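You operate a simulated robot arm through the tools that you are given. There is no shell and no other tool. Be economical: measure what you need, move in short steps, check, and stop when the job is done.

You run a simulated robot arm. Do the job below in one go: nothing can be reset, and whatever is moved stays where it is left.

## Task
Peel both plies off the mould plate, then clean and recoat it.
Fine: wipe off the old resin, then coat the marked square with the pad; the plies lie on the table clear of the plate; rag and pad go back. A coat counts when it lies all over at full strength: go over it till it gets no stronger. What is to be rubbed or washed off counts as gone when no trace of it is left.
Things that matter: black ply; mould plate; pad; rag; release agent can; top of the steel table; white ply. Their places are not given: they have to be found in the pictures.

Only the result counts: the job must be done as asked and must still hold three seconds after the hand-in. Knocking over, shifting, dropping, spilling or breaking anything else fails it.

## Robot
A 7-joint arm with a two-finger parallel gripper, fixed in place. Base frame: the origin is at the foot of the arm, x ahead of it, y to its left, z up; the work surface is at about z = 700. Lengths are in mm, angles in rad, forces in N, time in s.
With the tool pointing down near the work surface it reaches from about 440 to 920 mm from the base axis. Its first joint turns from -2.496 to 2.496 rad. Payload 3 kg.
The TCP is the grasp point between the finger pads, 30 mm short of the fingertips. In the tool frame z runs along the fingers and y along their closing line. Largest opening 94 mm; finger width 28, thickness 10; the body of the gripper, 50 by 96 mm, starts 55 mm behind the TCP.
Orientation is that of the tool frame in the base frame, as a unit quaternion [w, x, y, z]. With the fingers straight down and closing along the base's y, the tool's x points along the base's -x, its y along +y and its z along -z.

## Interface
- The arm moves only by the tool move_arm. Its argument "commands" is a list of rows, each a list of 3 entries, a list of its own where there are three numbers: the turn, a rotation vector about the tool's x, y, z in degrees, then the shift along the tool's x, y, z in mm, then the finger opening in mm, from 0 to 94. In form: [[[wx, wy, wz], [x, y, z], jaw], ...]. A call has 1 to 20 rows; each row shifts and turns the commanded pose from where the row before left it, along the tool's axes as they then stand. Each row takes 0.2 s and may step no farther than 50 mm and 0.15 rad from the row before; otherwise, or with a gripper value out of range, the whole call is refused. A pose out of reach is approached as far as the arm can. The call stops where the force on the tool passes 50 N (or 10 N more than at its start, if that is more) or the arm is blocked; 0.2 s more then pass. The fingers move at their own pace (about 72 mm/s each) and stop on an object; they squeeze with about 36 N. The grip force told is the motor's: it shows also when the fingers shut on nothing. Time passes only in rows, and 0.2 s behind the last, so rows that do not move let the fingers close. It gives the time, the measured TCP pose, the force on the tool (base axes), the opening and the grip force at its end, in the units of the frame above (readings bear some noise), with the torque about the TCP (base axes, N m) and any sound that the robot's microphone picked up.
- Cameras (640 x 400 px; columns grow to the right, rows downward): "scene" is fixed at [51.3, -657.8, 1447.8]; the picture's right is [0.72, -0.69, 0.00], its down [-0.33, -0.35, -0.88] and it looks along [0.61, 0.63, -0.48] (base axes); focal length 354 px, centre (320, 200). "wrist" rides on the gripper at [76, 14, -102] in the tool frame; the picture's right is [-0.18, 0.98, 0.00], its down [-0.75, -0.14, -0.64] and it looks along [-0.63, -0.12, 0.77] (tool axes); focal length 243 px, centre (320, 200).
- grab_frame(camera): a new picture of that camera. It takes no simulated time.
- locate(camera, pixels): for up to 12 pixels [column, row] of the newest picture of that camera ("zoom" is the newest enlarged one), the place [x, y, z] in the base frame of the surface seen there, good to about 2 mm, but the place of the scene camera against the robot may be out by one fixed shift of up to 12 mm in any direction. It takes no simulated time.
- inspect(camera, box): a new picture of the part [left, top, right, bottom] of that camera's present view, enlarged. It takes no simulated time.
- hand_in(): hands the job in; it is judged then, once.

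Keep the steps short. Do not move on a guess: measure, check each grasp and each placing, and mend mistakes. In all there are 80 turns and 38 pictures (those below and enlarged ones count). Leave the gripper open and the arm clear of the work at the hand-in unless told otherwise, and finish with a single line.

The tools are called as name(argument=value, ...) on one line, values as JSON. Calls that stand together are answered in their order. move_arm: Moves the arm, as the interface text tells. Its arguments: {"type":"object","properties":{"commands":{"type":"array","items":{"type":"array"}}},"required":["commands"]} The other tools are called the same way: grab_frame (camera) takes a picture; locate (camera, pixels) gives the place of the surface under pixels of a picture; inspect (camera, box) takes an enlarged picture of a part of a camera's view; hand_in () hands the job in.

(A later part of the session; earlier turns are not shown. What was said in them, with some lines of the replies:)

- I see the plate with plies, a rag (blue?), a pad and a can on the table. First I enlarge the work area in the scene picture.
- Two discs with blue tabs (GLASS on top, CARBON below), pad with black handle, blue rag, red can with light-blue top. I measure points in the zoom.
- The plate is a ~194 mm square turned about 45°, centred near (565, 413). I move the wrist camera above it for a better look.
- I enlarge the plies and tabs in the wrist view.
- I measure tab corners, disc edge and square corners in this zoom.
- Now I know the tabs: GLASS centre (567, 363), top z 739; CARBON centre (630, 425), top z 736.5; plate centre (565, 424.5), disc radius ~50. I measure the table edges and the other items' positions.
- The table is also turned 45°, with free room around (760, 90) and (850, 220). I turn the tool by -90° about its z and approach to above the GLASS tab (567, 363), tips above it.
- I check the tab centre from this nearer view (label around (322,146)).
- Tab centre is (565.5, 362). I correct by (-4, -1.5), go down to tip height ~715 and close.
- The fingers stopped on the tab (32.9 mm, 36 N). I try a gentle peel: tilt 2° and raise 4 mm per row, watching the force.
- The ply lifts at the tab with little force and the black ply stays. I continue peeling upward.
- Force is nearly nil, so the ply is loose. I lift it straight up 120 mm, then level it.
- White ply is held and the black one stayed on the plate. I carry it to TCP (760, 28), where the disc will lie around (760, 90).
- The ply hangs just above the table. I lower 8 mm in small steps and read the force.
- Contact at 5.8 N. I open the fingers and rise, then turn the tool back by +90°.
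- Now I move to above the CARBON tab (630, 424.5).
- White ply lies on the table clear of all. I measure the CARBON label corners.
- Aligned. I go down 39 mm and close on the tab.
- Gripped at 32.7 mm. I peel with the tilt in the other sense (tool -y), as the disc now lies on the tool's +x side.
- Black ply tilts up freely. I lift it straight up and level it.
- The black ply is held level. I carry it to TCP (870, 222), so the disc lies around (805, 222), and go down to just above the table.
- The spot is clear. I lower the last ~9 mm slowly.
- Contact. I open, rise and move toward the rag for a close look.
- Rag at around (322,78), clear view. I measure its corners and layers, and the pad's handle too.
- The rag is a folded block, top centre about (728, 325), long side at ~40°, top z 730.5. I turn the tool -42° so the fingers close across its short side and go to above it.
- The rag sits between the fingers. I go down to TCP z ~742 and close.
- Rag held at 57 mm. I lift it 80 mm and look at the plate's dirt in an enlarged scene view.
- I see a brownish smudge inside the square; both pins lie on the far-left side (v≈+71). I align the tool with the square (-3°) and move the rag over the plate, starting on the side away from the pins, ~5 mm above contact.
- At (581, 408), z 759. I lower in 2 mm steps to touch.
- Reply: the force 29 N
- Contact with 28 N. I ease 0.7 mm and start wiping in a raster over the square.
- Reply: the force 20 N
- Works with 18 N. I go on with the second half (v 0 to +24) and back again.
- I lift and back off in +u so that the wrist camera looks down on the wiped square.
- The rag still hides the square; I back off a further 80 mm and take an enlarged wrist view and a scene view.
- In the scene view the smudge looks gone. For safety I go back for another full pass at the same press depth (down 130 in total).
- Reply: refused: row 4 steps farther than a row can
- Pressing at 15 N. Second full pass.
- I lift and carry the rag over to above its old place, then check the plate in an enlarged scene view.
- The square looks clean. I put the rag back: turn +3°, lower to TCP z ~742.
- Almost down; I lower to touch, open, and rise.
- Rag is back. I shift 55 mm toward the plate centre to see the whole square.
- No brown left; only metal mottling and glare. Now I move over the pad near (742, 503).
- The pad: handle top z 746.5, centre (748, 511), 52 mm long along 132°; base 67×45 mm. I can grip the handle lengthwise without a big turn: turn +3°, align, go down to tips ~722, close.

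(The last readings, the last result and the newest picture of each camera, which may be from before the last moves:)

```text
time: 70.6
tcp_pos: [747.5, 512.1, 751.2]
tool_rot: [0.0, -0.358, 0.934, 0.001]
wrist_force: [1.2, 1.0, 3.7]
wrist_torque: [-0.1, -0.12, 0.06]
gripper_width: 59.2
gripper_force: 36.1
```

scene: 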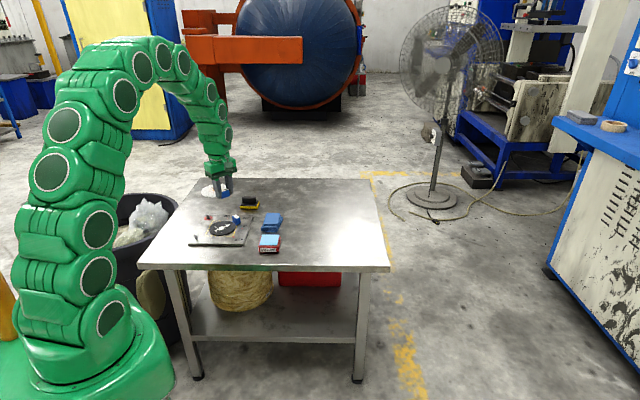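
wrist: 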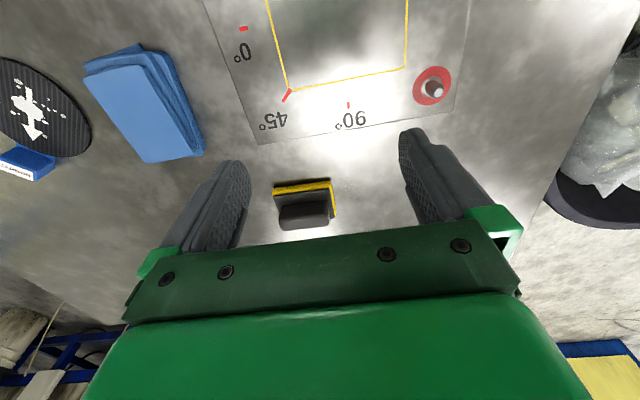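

Handle gripped (59 mm). I lift 80 mm and carry the pad to above the release can at about (631, 217), then look.

move_arm(commands=[[[0, 0, 0], [0, 0, -10], 40], [[0, 0, 0], [0, 0, -30], 40], [[0, 0, 0], [0, 0, -45], 40], [[0, 0, 0], [40.6, -20.2, 0], 40], [[0, 0, 0], [40.6, -20.2, 0], 40], [[0, 0, 0], [40.6, -20.2, 0], 40], [[0, 0, 0], [40.6, -20.2, 0], 40], [[0, 0, 0], [40.6, -20.2, 0], 40], [[0, 0, 0], [40.6, -20.2, 0], 40], [[0, 0, 0], [40.6, -20.2, 0], 40], [[0, 0, -3], [0, 0, 0], 40], [[0, 0, 0], [0, 0, 0], 40]])

grab_frame(camera="wrist")

```text
time: 73.2
tcp_pos: [630.0, 216.1, 837.4]
tool_rot: [0.0, -0.384, 0.924, 0.001]
wrist_force: [-0.1, 0.0, 0.0]
wrist_torque: [0.0, 0.02, 0.02]
gripper_width: 59.4
gripper_force: 36.1
```

```text
11 pictures are left
```

wrist: 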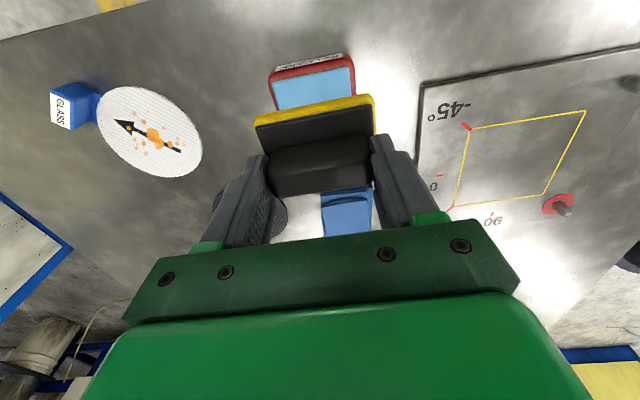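

The pad is held well. I measure the visible can corners.

locate(camera="wrist", pixels=[[274, 82], [350, 70], [276, 105], [352, 92], [312, 90], [270, 72], [348, 57], [256, 118], [374, 95]])

```text
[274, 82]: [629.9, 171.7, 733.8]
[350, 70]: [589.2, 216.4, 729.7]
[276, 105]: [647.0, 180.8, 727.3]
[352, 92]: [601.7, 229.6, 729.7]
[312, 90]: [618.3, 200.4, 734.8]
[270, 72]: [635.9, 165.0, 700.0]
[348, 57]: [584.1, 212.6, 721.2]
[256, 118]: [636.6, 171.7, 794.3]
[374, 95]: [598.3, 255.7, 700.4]
```

The can's blue top is centred about (630, 215), right below. I lower to just above it.

move_arm(commands=[[[0, 0, 0], [0, 1, 25], 40], [[0, 0, 0], [0, 0, 20], 40], [[0, 0, 0], [0, 0, 5], 40], [[0, 0, 0], [0, 0, 2], 40], [[0, 0, 0], [0, 0, 0], 40]])

```text
time: 74.4
tcp_pos: [630.6, 217.1, 785.3]
tool_rot: [0.002, -0.383, 0.924, -0.001]
wrist_force: [-8.7, -0.1, 37.4]
wrist_torque: [-0.08, 0.37, -0.01]
gripper_width: 59.0
gripper_force: 35.9
```

Pressed at 37 N. I ease 1 mm, hold a moment to soak, then lift straight.

move_arm(commands=[[[0, 0, 0], [0, 0, -1], 40], [[0, 0, 0], [0, 0, 0], 40], [[0, 0, 0], [0, 0, 0], 40], [[0, 0, 0], [0, 0, 0], 40], [[0, 0, 0], [0, 0, 0], 40], [[0, 0, 0], [0, 0, -5], 40], [[0, 0, 0], [0, 0, -20], 40], [[0, 0, 0], [0, 0, -25], 40], [[0, 0, 0], [0, 0, 0], 40]])

```text
time: 76.4
tcp_pos: [630.6, 217.9, 834.9]
tool_rot: [0.0, -0.383, 0.924, 0.001]
wrist_force: [0.7, 0.3, 0.0]
wrist_torque: [0.02, 0.0, -0.01]
gripper_width: 58.9
gripper_force: 36.2
```

Loaded. I carry the pad to the plate at (u=+31, v=-20), just above contact.

move_arm(commands=[[[0, 0, 0], [-26.1, 34.5, 0], 40], [[0, 0, 0], [-26.1, 34.5, 0], 40], [[0, 0, 0], [-26.1, 34.5, 0], 40], [[0, 0, 0], [-26.1, 34.5, 0], 40], [[0, 0, 0], [-26.1, 34.5, 0], 40], [[0, 0, 0], [0, 0, 40], 40], [[0, 0, 0], [0, 0, 28], 40], [[0, 0, 0], [0, 0, 0], 40]])

```text
time: 78.2
tcp_pos: [601.0, 431.0, 766.9]
tool_rot: [0.0, -0.383, 0.924, -0.001]
wrist_force: [-0.7, 1.4, -0.5]
wrist_torque: [0.01, 0.0, 0.01]
gripper_width: 59.2
gripper_force: 35.7
```

move_arm(commands=[[[0, 0, 0], [0, 0, 2], 40], [[0, 0, 0], [0, 0, 2], 40], [[0, 0, 0], [0, 0, 1.5], 40], [[0, 0, 0], [0, 0, 0], 40]])

```text
time: 79.2
tcp_pos: [600.5, 431.0, 761.2]
tool_rot: [-0.001, -0.383, 0.924, 0.0]
wrist_force: [-1.5, 0.8, 4.1]
wrist_torque: [0.11, -0.06, 0.01]
gripper_width: 59.0
gripper_force: 36.3
```

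Touching at 4 N. I press ~1 mm more and coat in a raster along v, stepping 15.5 mm in u.

move_arm(commands=[[[0, 0, 0], [0, 0, 1], 40], [[0, 0, 0], [0, 13.3, 0], 40], [[0, 0, 0], [0, 13.3, 0], 40], [[0, 0, 0], [0, 13.3, 0], 40], [[0, 0, 0], [15.5, 0, 0], 40], [[0, 0, 0], [0, -13.3, 0], 40], [[0, 0, 0], [0, -13.3, 0], 40], [[0, 0, 0], [0, -13.3, 0], 40], [[0, 0, 0], [15.5, 0, 0], 40], [[0, 0, 0], [0, 13.3, 0], 40], [[0, 0, 0], [0, 13.3, 0], 40], [[0, 0, 0], [0, 13.3, 0], 40], [[0, 0, 0], [15.5, 0, 0], 40], [[0, 0, 0], [0, -13.3, 0], 40], [[0, 0, 0], [0, -13.3, 0], 40], [[0, 0, 0], [0, -13.3, 0], 40], [[0, 0, 0], [15.5, 0, 0], 40], [[0, 0, 0], [0, 13.3, 0], 40], [[0, 0, 0], [0, 13.3, 0], 40], [[0, 0, 0], [0, 13.3, 0], 40]])

```text
time: 83.4
tcp_pos: [527.3, 412.7, 761.2]
tool_rot: [0.0, -0.383, 0.924, 0.0]
wrist_force: [10.2, -8.7, 38.0]
wrist_torque: [-0.45, -0.08, 0.15]
gripper_width: 59.0
gripper_force: 35.9
```

Force is now 38 N here, so I ease 1 mm. I look at the coat in the scene view.

move_arm(commands=[[[0, 0, 0], [0, 0, -1], 40], [[0, 0, 0], [0, -13.3, 0], 40], [[0, 0, 0], [0, -13.3, 0], 40], [[0, 0, 0], [0, -13.3, 0], 40]])

inspect(camera="scene", box=[190, 204, 254, 244])

```text
time: 84.4
tcp_pos: [555.6, 386.1, 762.3]
tool_rot: [-0.001, -0.382, 0.924, 0.0]
wrist_force: [-3.1, 1.8, 8.3]
wrist_torque: [0.25, -0.06, 0.1]
gripper_width: 59.1
gripper_force: 36.1
```

```text
10.00 times, centred on (222, 224) of scene
```

zoom: 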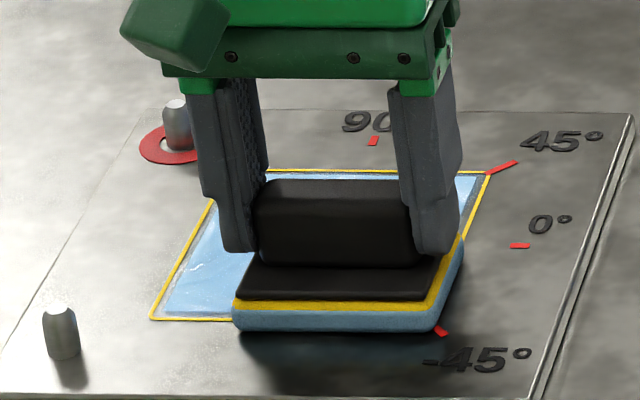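

The pad leaves a light-blue coat. I do a second pass back, reaching 2 mm further at the edges.

move_arm(commands=[[[0, 0, 0], [2, -2, 0], 40], [[0, 0, 0], [0, 14.6, 0], 40], [[0, 0, 0], [0, 14.6, 0], 40], [[0, 0, 0], [0, 14.6, 0], 40], [[0, 0, 0], [-16.5, 0, 0], 40], [[0, 0, 0], [0, -14.6, 0], 40], [[0, 0, 0], [0, -14.6, 0], 40], [[0, 0, 0], [0, -14.6, 0], 40], [[0, 0, 0], [-16.5, 0, 0], 40], [[0, 0, 0], [0, 14.6, 0], 40], [[0, 0, 0], [0, 14.6, 0], 40], [[0, 0, 0], [0, 14.6, 0], 40], [[0, 0, 0], [-16.5, 0, 0], 40], [[0, 0, 0], [0, -14.6, 0], 40], [[0, 0, 0], [0, -14.6, 0], 40], [[0, 0, 0], [0, -14.6, 0], 40], [[0, 0, 0], [-16.5, 0, 0], 40], [[0, 0, 0], [0, 14.6, 0], 40], [[0, 0, 0], [0, 14.6, 0], 40], [[0, 0, 0], [0, 14.6, 0], 40]])

```text
time: 88.6
tcp_pos: [572.7, 462.0, 761.8]
tool_rot: [0.001, -0.383, 0.924, 0.0]
wrist_force: [-0.7, -0.9, -1.8]
wrist_torque: [0.03, 0.0, -0.01]
gripper_width: 59.2
gripper_force: 36.0
```

Here the pad barely touches; I press 1.2 mm and repeat the pass, easing towards the -u side.

move_arm(commands=[[[0, 0, 0], [0, 0, 1.2], 40], [[0, 0, 0], [0, -14.6, 0], 40], [[0, 0, 0], [0, -14.6, 0], 40], [[0, 0, 0], [0, -14.6, 0], 40], [[0, 0, 0], [16.5, 0, 0], 40], [[0, 0, 0], [0, 14.6, 0], 40], [[0, 0, 0], [0, 14.6, 0], 40], [[0, 0, 0], [0, 14.6, 0], 40], [[0, 0, 0], [16.5, 0, 0], 40], [[0, 0, 0], [0, -14.6, 0], 40], [[0, 0, 0], [0, -14.6, 0], 40], [[0, 0, 0], [0, -14.6, 0], 40], [[0, 0, 0], [16.5, 0, -0.4], 40], [[0, 0, 0], [0, 14.6, 0], 40], [[0, 0, 0], [0, 14.6, 0], 40], [[0, 0, 0], [0, 14.6, 0], 40], [[0, 0, 0], [16.5, 0, 0], 40], [[0, 0, 0], [0, -14.6, 0], 40], [[0, 0, 0], [0, -14.6, 0], 40], [[0, 0, 0], [0, -14.6, 0], 40]])

```text
time: 90.7
tcp_pos: [551.3, 438.2, 762.2]
tool_rot: [0.001, -0.383, 0.924, 0.001]
wrist_force: [0.4, -4.6, 20.1]
wrist_torque: [-0.62, 0.26, 0.08]
gripper_width: 59.1
gripper_force: 36.2
stopped in row 10: the force on the tool passed its limit at 54 N (the readings are from after the stop); the commanded pose is now the measured one
```

Stopped at 54 N mid-plate. I lift, carry the pad toward the can for a second load, and check the coat from the scene.

move_arm(commands=[[[0, 0, 0], [0, 0, -10], 40], [[0, 0, 0], [0, 0, -30], 40], [[0, 0, 0], [0, 0, -35], 40], [[0, 0, 0], [16.9, -35.5, 0], 40], [[0, 0, 0], [16.9, -35.5, 0], 40], [[0, 0, 0], [16.9, -35.5, 0], 40], [[0, 0, 0], [16.9, -35.5, 0], 40], [[0, 0, 0], [16.9, -35.5, 0], 40], [[0, 0, 0], [16.9, -35.5, 0], 40], [[0, 0, 0], [0, 0, 0], 40]])

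inspect(camera="scene", box=[198, 214, 246, 244])

```text
time: 92.9
tcp_pos: [629.6, 213.8, 835.9]
tool_rot: [0.001, -0.383, 0.924, 0.001]
wrist_force: [-0.1, -0.1, -0.1]
wrist_torque: [-0.03, -0.01, 0.01]
gripper_width: 59.4
gripper_force: 35.6
```

```text
13.33 times, centred on (222, 229) of scene
```

zoom: 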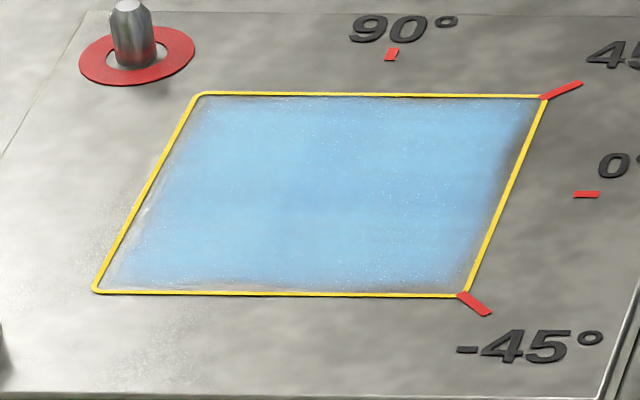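

The coat is strong except thin rims on the left (v+), right (v-) and bottom (u-) edges. I reload at the can, then go over the edges with more reach.

move_arm(commands=[[[0, 0, 0], [-1.5, 0, 25], 40], [[0, 0, 0], [0, 0, 20], 40], [[0, 0, 0], [0, 0, 4], 40], [[0, 0, 0], [0, 0, 1.5], 40], [[0, 0, 0], [0, 0, 0], 40], [[0, 0, 0], [0, 0, 0], 40], [[0, 0, 0], [0, 0, 0], 40]])

```text
time: 94.5
tcp_pos: [630.9, 216.2, 786.1]
tool_rot: [0.002, -0.383, 0.924, 0.001]
wrist_force: [-1.0, 0.8, 16.0]
wrist_torque: [-0.14, 0.16, 0.0]
gripper_width: 59.2
gripper_force: 36.6
```

Loaded at 16 N. I lift and go to (u=-37, v=-26) above the plate.

move_arm(commands=[[[0, 0, 0], [0, 0, -10], 40], [[0, 0, 0], [0, 0, -40], 40], [[0, 0, 0], [-15.9, 42, 0], 40], [[0, 0, 0], [-15.9, 42, 0], 40], [[0, 0, 0], [-15.9, 42, 0], 40], [[0, 0, 0], [-15.9, 42, 0], 40], [[0, 0, 0], [0, 0, 40], 40], [[0, 0, 0], [0, 0, 28], 40], [[0, 0, 0], [0, 0, 0], 40]])

```text
time: 96.5
tcp_pos: [555.7, 380.0, 766.1]
tool_rot: [0.002, -0.384, 0.923, 0.0]
wrist_force: [-1.2, -0.3, -0.6]
wrist_torque: [-0.04, 0.05, -0.03]
gripper_width: 58.9
gripper_force: 35.4
```

move_arm(commands=[[[0, 0, 0], [0, 0, 2], 40], [[0, 0, 0], [0, 0, 2], 40], [[0, 0, 0], [0, 0, 1], 40], [[0, 0, 0], [0, 0, 0], 40]])

```text
time: 97.5
tcp_pos: [556.1, 379.6, 763.5]
tool_rot: [0.001, -0.384, 0.924, 0.001]
wrist_force: [0.9, 0.7, -0.6]
wrist_torque: [0.01, -0.02, -0.02]
gripper_width: 59.2
gripper_force: 35.6
```

Not yet touching; 1 mm steps further.

move_arm(commands=[[[0, 0, 0], [0, 0, 1], 40], [[0, 0, 0], [0, 0, 1], 40], [[0, 0, 0], [0, 0, 0], 40]])

```text
time: 98.3
tcp_pos: [557.4, 379.5, 761.9]
tool_rot: [0.003, -0.384, 0.923, 0.001]
wrist_force: [-8.9, -8.2, 40.9]
wrist_torque: [-0.52, 0.56, 0.02]
gripper_width: 59.0
gripper_force: 36.0
```

41 N, so I ease 0.7 mm; then stroke the u- edge both ways and along the v- edge.

move_arm(commands=[[[0, 0, 0], [0, 0, -0.7], 40], [[0, 0, 0], [0, 13, 0], 40], [[0, 0, 0], [0, 13, 0], 40], [[0, 0, 0], [0, 13, 0], 40], [[0, 0, 0], [0, 13, 0], 40], [[0, 0, 0], [0, -13, 0], 40], [[0, 0, 0], [0, -13, 0], 40], [[0, 0, 0], [0, -13, 0], 40], [[0, 0, 0], [0, -13, 0], 40], [[0, 0, 0], [-14, 0, 0], 40], [[0, 0, 0], [-14, 0, 0], 40], [[0, 0, 0], [-14, 0, 0], 40], [[0, 0, 0], [-14, 0, 0], 40], [[0, 0, 0], [-14, 0, 0], 40]])

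```text
time: 101.3
tcp_pos: [606.3, 429.3, 762.3]
tool_rot: [0.002, -0.383, 0.924, 0.001]
wrist_force: [-7.0, -7.7, 32.0]
wrist_torque: [-0.56, 0.27, 0.0]
gripper_width: 59.1
gripper_force: 35.7
```

Good. Back along v-, over the u- edge, then the v+ edge both ways.

move_arm(commands=[[[0, 0, 0], [14, 0, -0.3], 40], [[0, 0, 0], [14, 0, 0], 40], [[0, 0, 0], [14, 0, 0], 40], [[0, 0, 0], [14, 0, 0], 40], [[0, 0, 0], [14, 0, 0], 40], [[0, 0, 0], [0, 13, 0], 40], [[0, 0, 0], [0, 13, 0], 40], [[0, 0, 0], [0, 13, 0], 40], [[0, 0, 0], [0, 13, 0], 40], [[0, 0, 0], [-14, 0, 0], 40], [[0, 0, 0], [-14, 0, 0], 40], [[0, 0, 0], [-14, 0, 0], 40], [[0, 0, 0], [-14, 0, 0], 40], [[0, 0, 0], [-14, 0, 0], 40], [[0, 0, 0], [14, 0, 0], 40], [[0, 0, 0], [14, 0, 0], 40], [[0, 0, 0], [14, 0, 0], 40], [[0, 0, 0], [14, 0, 0], 40], [[0, 0, 0], [14, 0, 0], 40]])

```text
time: 105.3
tcp_pos: [521.1, 417.2, 761.3]
tool_rot: [0.001, -0.384, 0.924, 0.0]
wrist_force: [3.8, 2.1, 11.7]
wrist_torque: [-0.05, -0.12, 0.04]
gripper_width: 59.3
gripper_force: 35.9
```

Now one more full pass over everything, from u- to u+.

move_arm(commands=[[[0, 0, 0], [0, -17.3, 0], 40], [[0, 0, 0], [0, -17.3, 0], 40], [[0, 0, 0], [0, -17.3, 0], 40], [[0, 0, 0], [-17.5, 0, 0], 40], [[0, 0, 0], [0, 17.3, 0], 40], [[0, 0, 0], [0, 17.3, 0], 40], [[0, 0, 0], [0, 17.3, 0], 40], [[0, 0, 0], [-17.5, 0, 0], 40], [[0, 0, 0], [0, -17.3, 0], 40], [[0, 0, 0], [0, -17.3, 0], 40], [[0, 0, 0], [0, -17.3, 0], 40], [[0, 0, 0], [-17.5, 0, 0], 40], [[0, 0, 0], [0, 17.3, 0], 40], [[0, 0, 0], [0, 17.3, 0], 40], [[0, 0, 0], [0, 17.3, 0], 40], [[0, 0, 0], [-17.5, 0, 0], 40], [[0, 0, 0], [0, -17.3, 0], 40], [[0, 0, 0], [0, -17.3, 0], 40], [[0, 0, 0], [0, -17.3, 0], 40]])

```text
time: 109.3
tcp_pos: [606.7, 428.8, 761.3]
tool_rot: [0.002, -0.384, 0.923, 0.001]
wrist_force: [-5.0, 4.8, 20.3]
wrist_torque: [-0.07, 0.32, -0.1]
gripper_width: 59.2
gripper_force: 36.4
```

I lift and move aside over the can to view the coat.

move_arm(commands=[[[0, 0, 0], [0, 0, -10], 40], [[0, 0, 0], [0, 0, -30], 40], [[0, 0, 0], [0, 0, -35], 40], [[0, 0, 0], [26.8, -33.4, 0], 40], [[0, 0, 0], [26.8, -33.4, 0], 40], [[0, 0, 0], [26.8, -33.4, 0], 40], [[0, 0, 0], [26.8, -33.4, 0], 40], [[0, 0, 0], [26.8, -33.4, 0], 40], [[0, 0, 0], [0, 0, 0], 40]])

inspect(camera="scene", box=[198, 214, 246, 244])

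```text
time: 111.3
tcp_pos: [630.2, 216.7, 835.9]
tool_rot: [0.002, -0.384, 0.923, 0.001]
wrist_force: [0.4, 0.0, -0.6]
wrist_torque: [0.01, -0.01, 0.01]
gripper_width: 59.0
gripper_force: 35.8
```

```text
13.33 times, centred on (222, 229) of scene
```

zoom: 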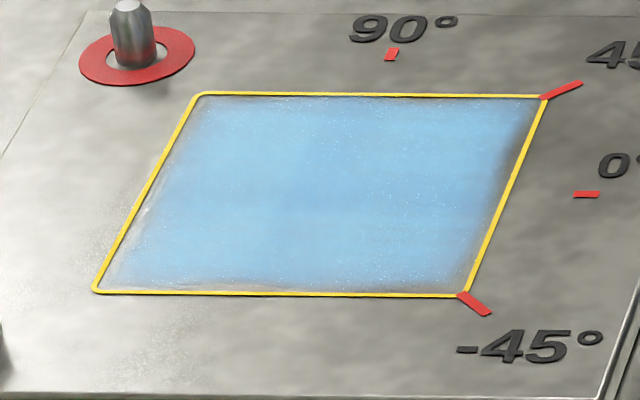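

The coat is unchanged by the extra pass, i.e. at full strength up to the marked line. I carry the pad back to its old place (747.5, 512).

move_arm(commands=[[[0, 0, 0], [-36.5, 15.7, 0], 40], [[0, 0, 0], [-36.5, 15.7, 0], 40], [[0, 0, 0], [-36.5, 15.7, 0], 40], [[0, 0, 0], [-36.5, 15.7, 0], 40], [[0, 0, 0], [-36.5, 15.7, 0], 40], [[0, 0, 0], [-36.5, 15.7, 0], 40], [[0, 0, 0], [-36.5, 15.7, 0], 40], [[0, 0, 0], [-36.5, 15.7, 0], 40], [[0, 0, 3], [0, 0, 0], 40], [[0, 0, 0], [0, 0, 40], 40], [[0, 0, 0], [0, 0, 30], 40], [[0, 0, 0], [0, 0, 8], 40], [[0, 0, 0], [0, 0, 0], 40]])

```text
time: 114.1
tcp_pos: [746.6, 513.8, 759.3]
tool_rot: [0.001, -0.36, 0.933, 0.0]
wrist_force: [-0.7, -0.2, -0.4]
wrist_torque: [0.01, -0.03, 0.05]
gripper_width: 59.2
gripper_force: 36.5
```

At (746.6, 513.8, 759). Small correction and lower to touch.

move_arm(commands=[[[0, 0, 0], [0.5, -1.9, 4], 40], [[0, 0, 0], [0, 0, 2], 40], [[0, 0, 0], [0, 0, 1], 40], [[0, 0, 0], [0, 0, 0], 40]])

```text
time: 115.1
tcp_pos: [748.7, 511.2, 753.4]
tool_rot: [0.001, -0.359, 0.933, 0.0]
wrist_force: [-0.5, 0.5, -2.1]
wrist_torque: [0.0, 0.02, -0.02]
gripper_width: 59.1
gripper_force: 36.2
```

move_arm(commands=[[[0, 0, 0], [0, 0, 1], 40], [[0, 0, 0], [0, 0, 1], 40], [[0, 0, 0], [0, 0, 0], 40]])

```text
time: 115.9
tcp_pos: [748.6, 509.7, 751.3]
tool_rot: [0.002, -0.359, 0.933, 0.001]
wrist_force: [-3.5, -0.8, 23.9]
wrist_torque: [-0.34, 0.28, -0.03]
gripper_width: 59.0
gripper_force: 36.1
```

The pad stands on the table. I open, rise and back off.

move_arm(commands=[[[0, 0, 0], [0, 0, -0.5], 94], [[0, 0, 0], [0, 0, 0], 94], [[0, 0, 0], [0, 0, 0], 94], [[0, 0, 0], [0, 0, -20], 94], [[0, 0, 0], [0, 0, -40], 94], [[0, 0, 0], [0, 0, -40], 94], [[0, 0, 0], [-20, -40, -20], 94], [[0, 0, 0], [-20, -40, -20], 94], [[0, 0, 0], [-10, -40, -20], 94], [[0, 0, 0], [0, -45, -20], 94], [[0, 0, 0], [0, -45, -20], 94], [[0, 0, 0], [0, 0, 0], 94]])

inspect(camera="scene", box=[180, 170, 340, 270])

inspect(camera="scene", box=[198, 214, 246, 244])

```text
time: 118.5
tcp_pos: [792.1, 422.5, 895.6]
tool_rot: [0.0, -0.359, 0.933, 0.0]
wrist_force: [-0.6, -0.6, -0.1]
wrist_torque: [0.07, 0.03, -0.01]
gripper_width: 94.1
gripper_force: 0.0
out of reach, approached as far as the arm can: row 7, 8, 9, 10, 11
```

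```text
4.00 times, centred on (260, 220) of scene
```

zoom: 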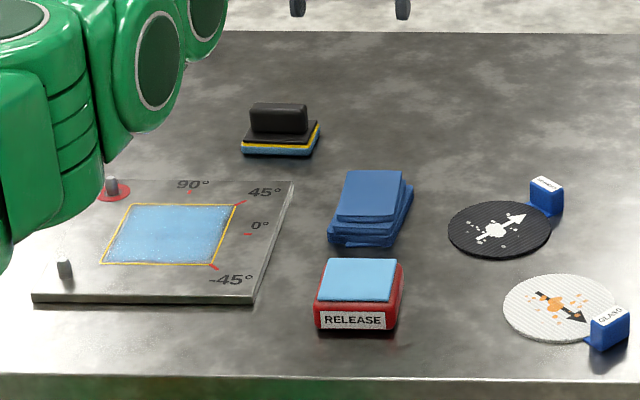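

```text
13.33 times, centred on (222, 229) of scene
```

zoom: 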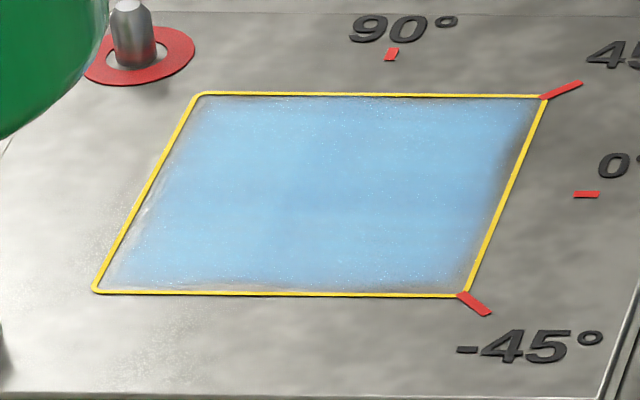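

Plies lie clear, rag, pad and can stand in place, the square is coated, and the gripper is open and clear. I hand in.

hand_in()

```text
The job is handed in.
```

I handed the job in: both plies lie on the table clear of the plate, the old resin is wiped off with none visible, the square is coated until another pass made it no stronger, and rag and pad are back.
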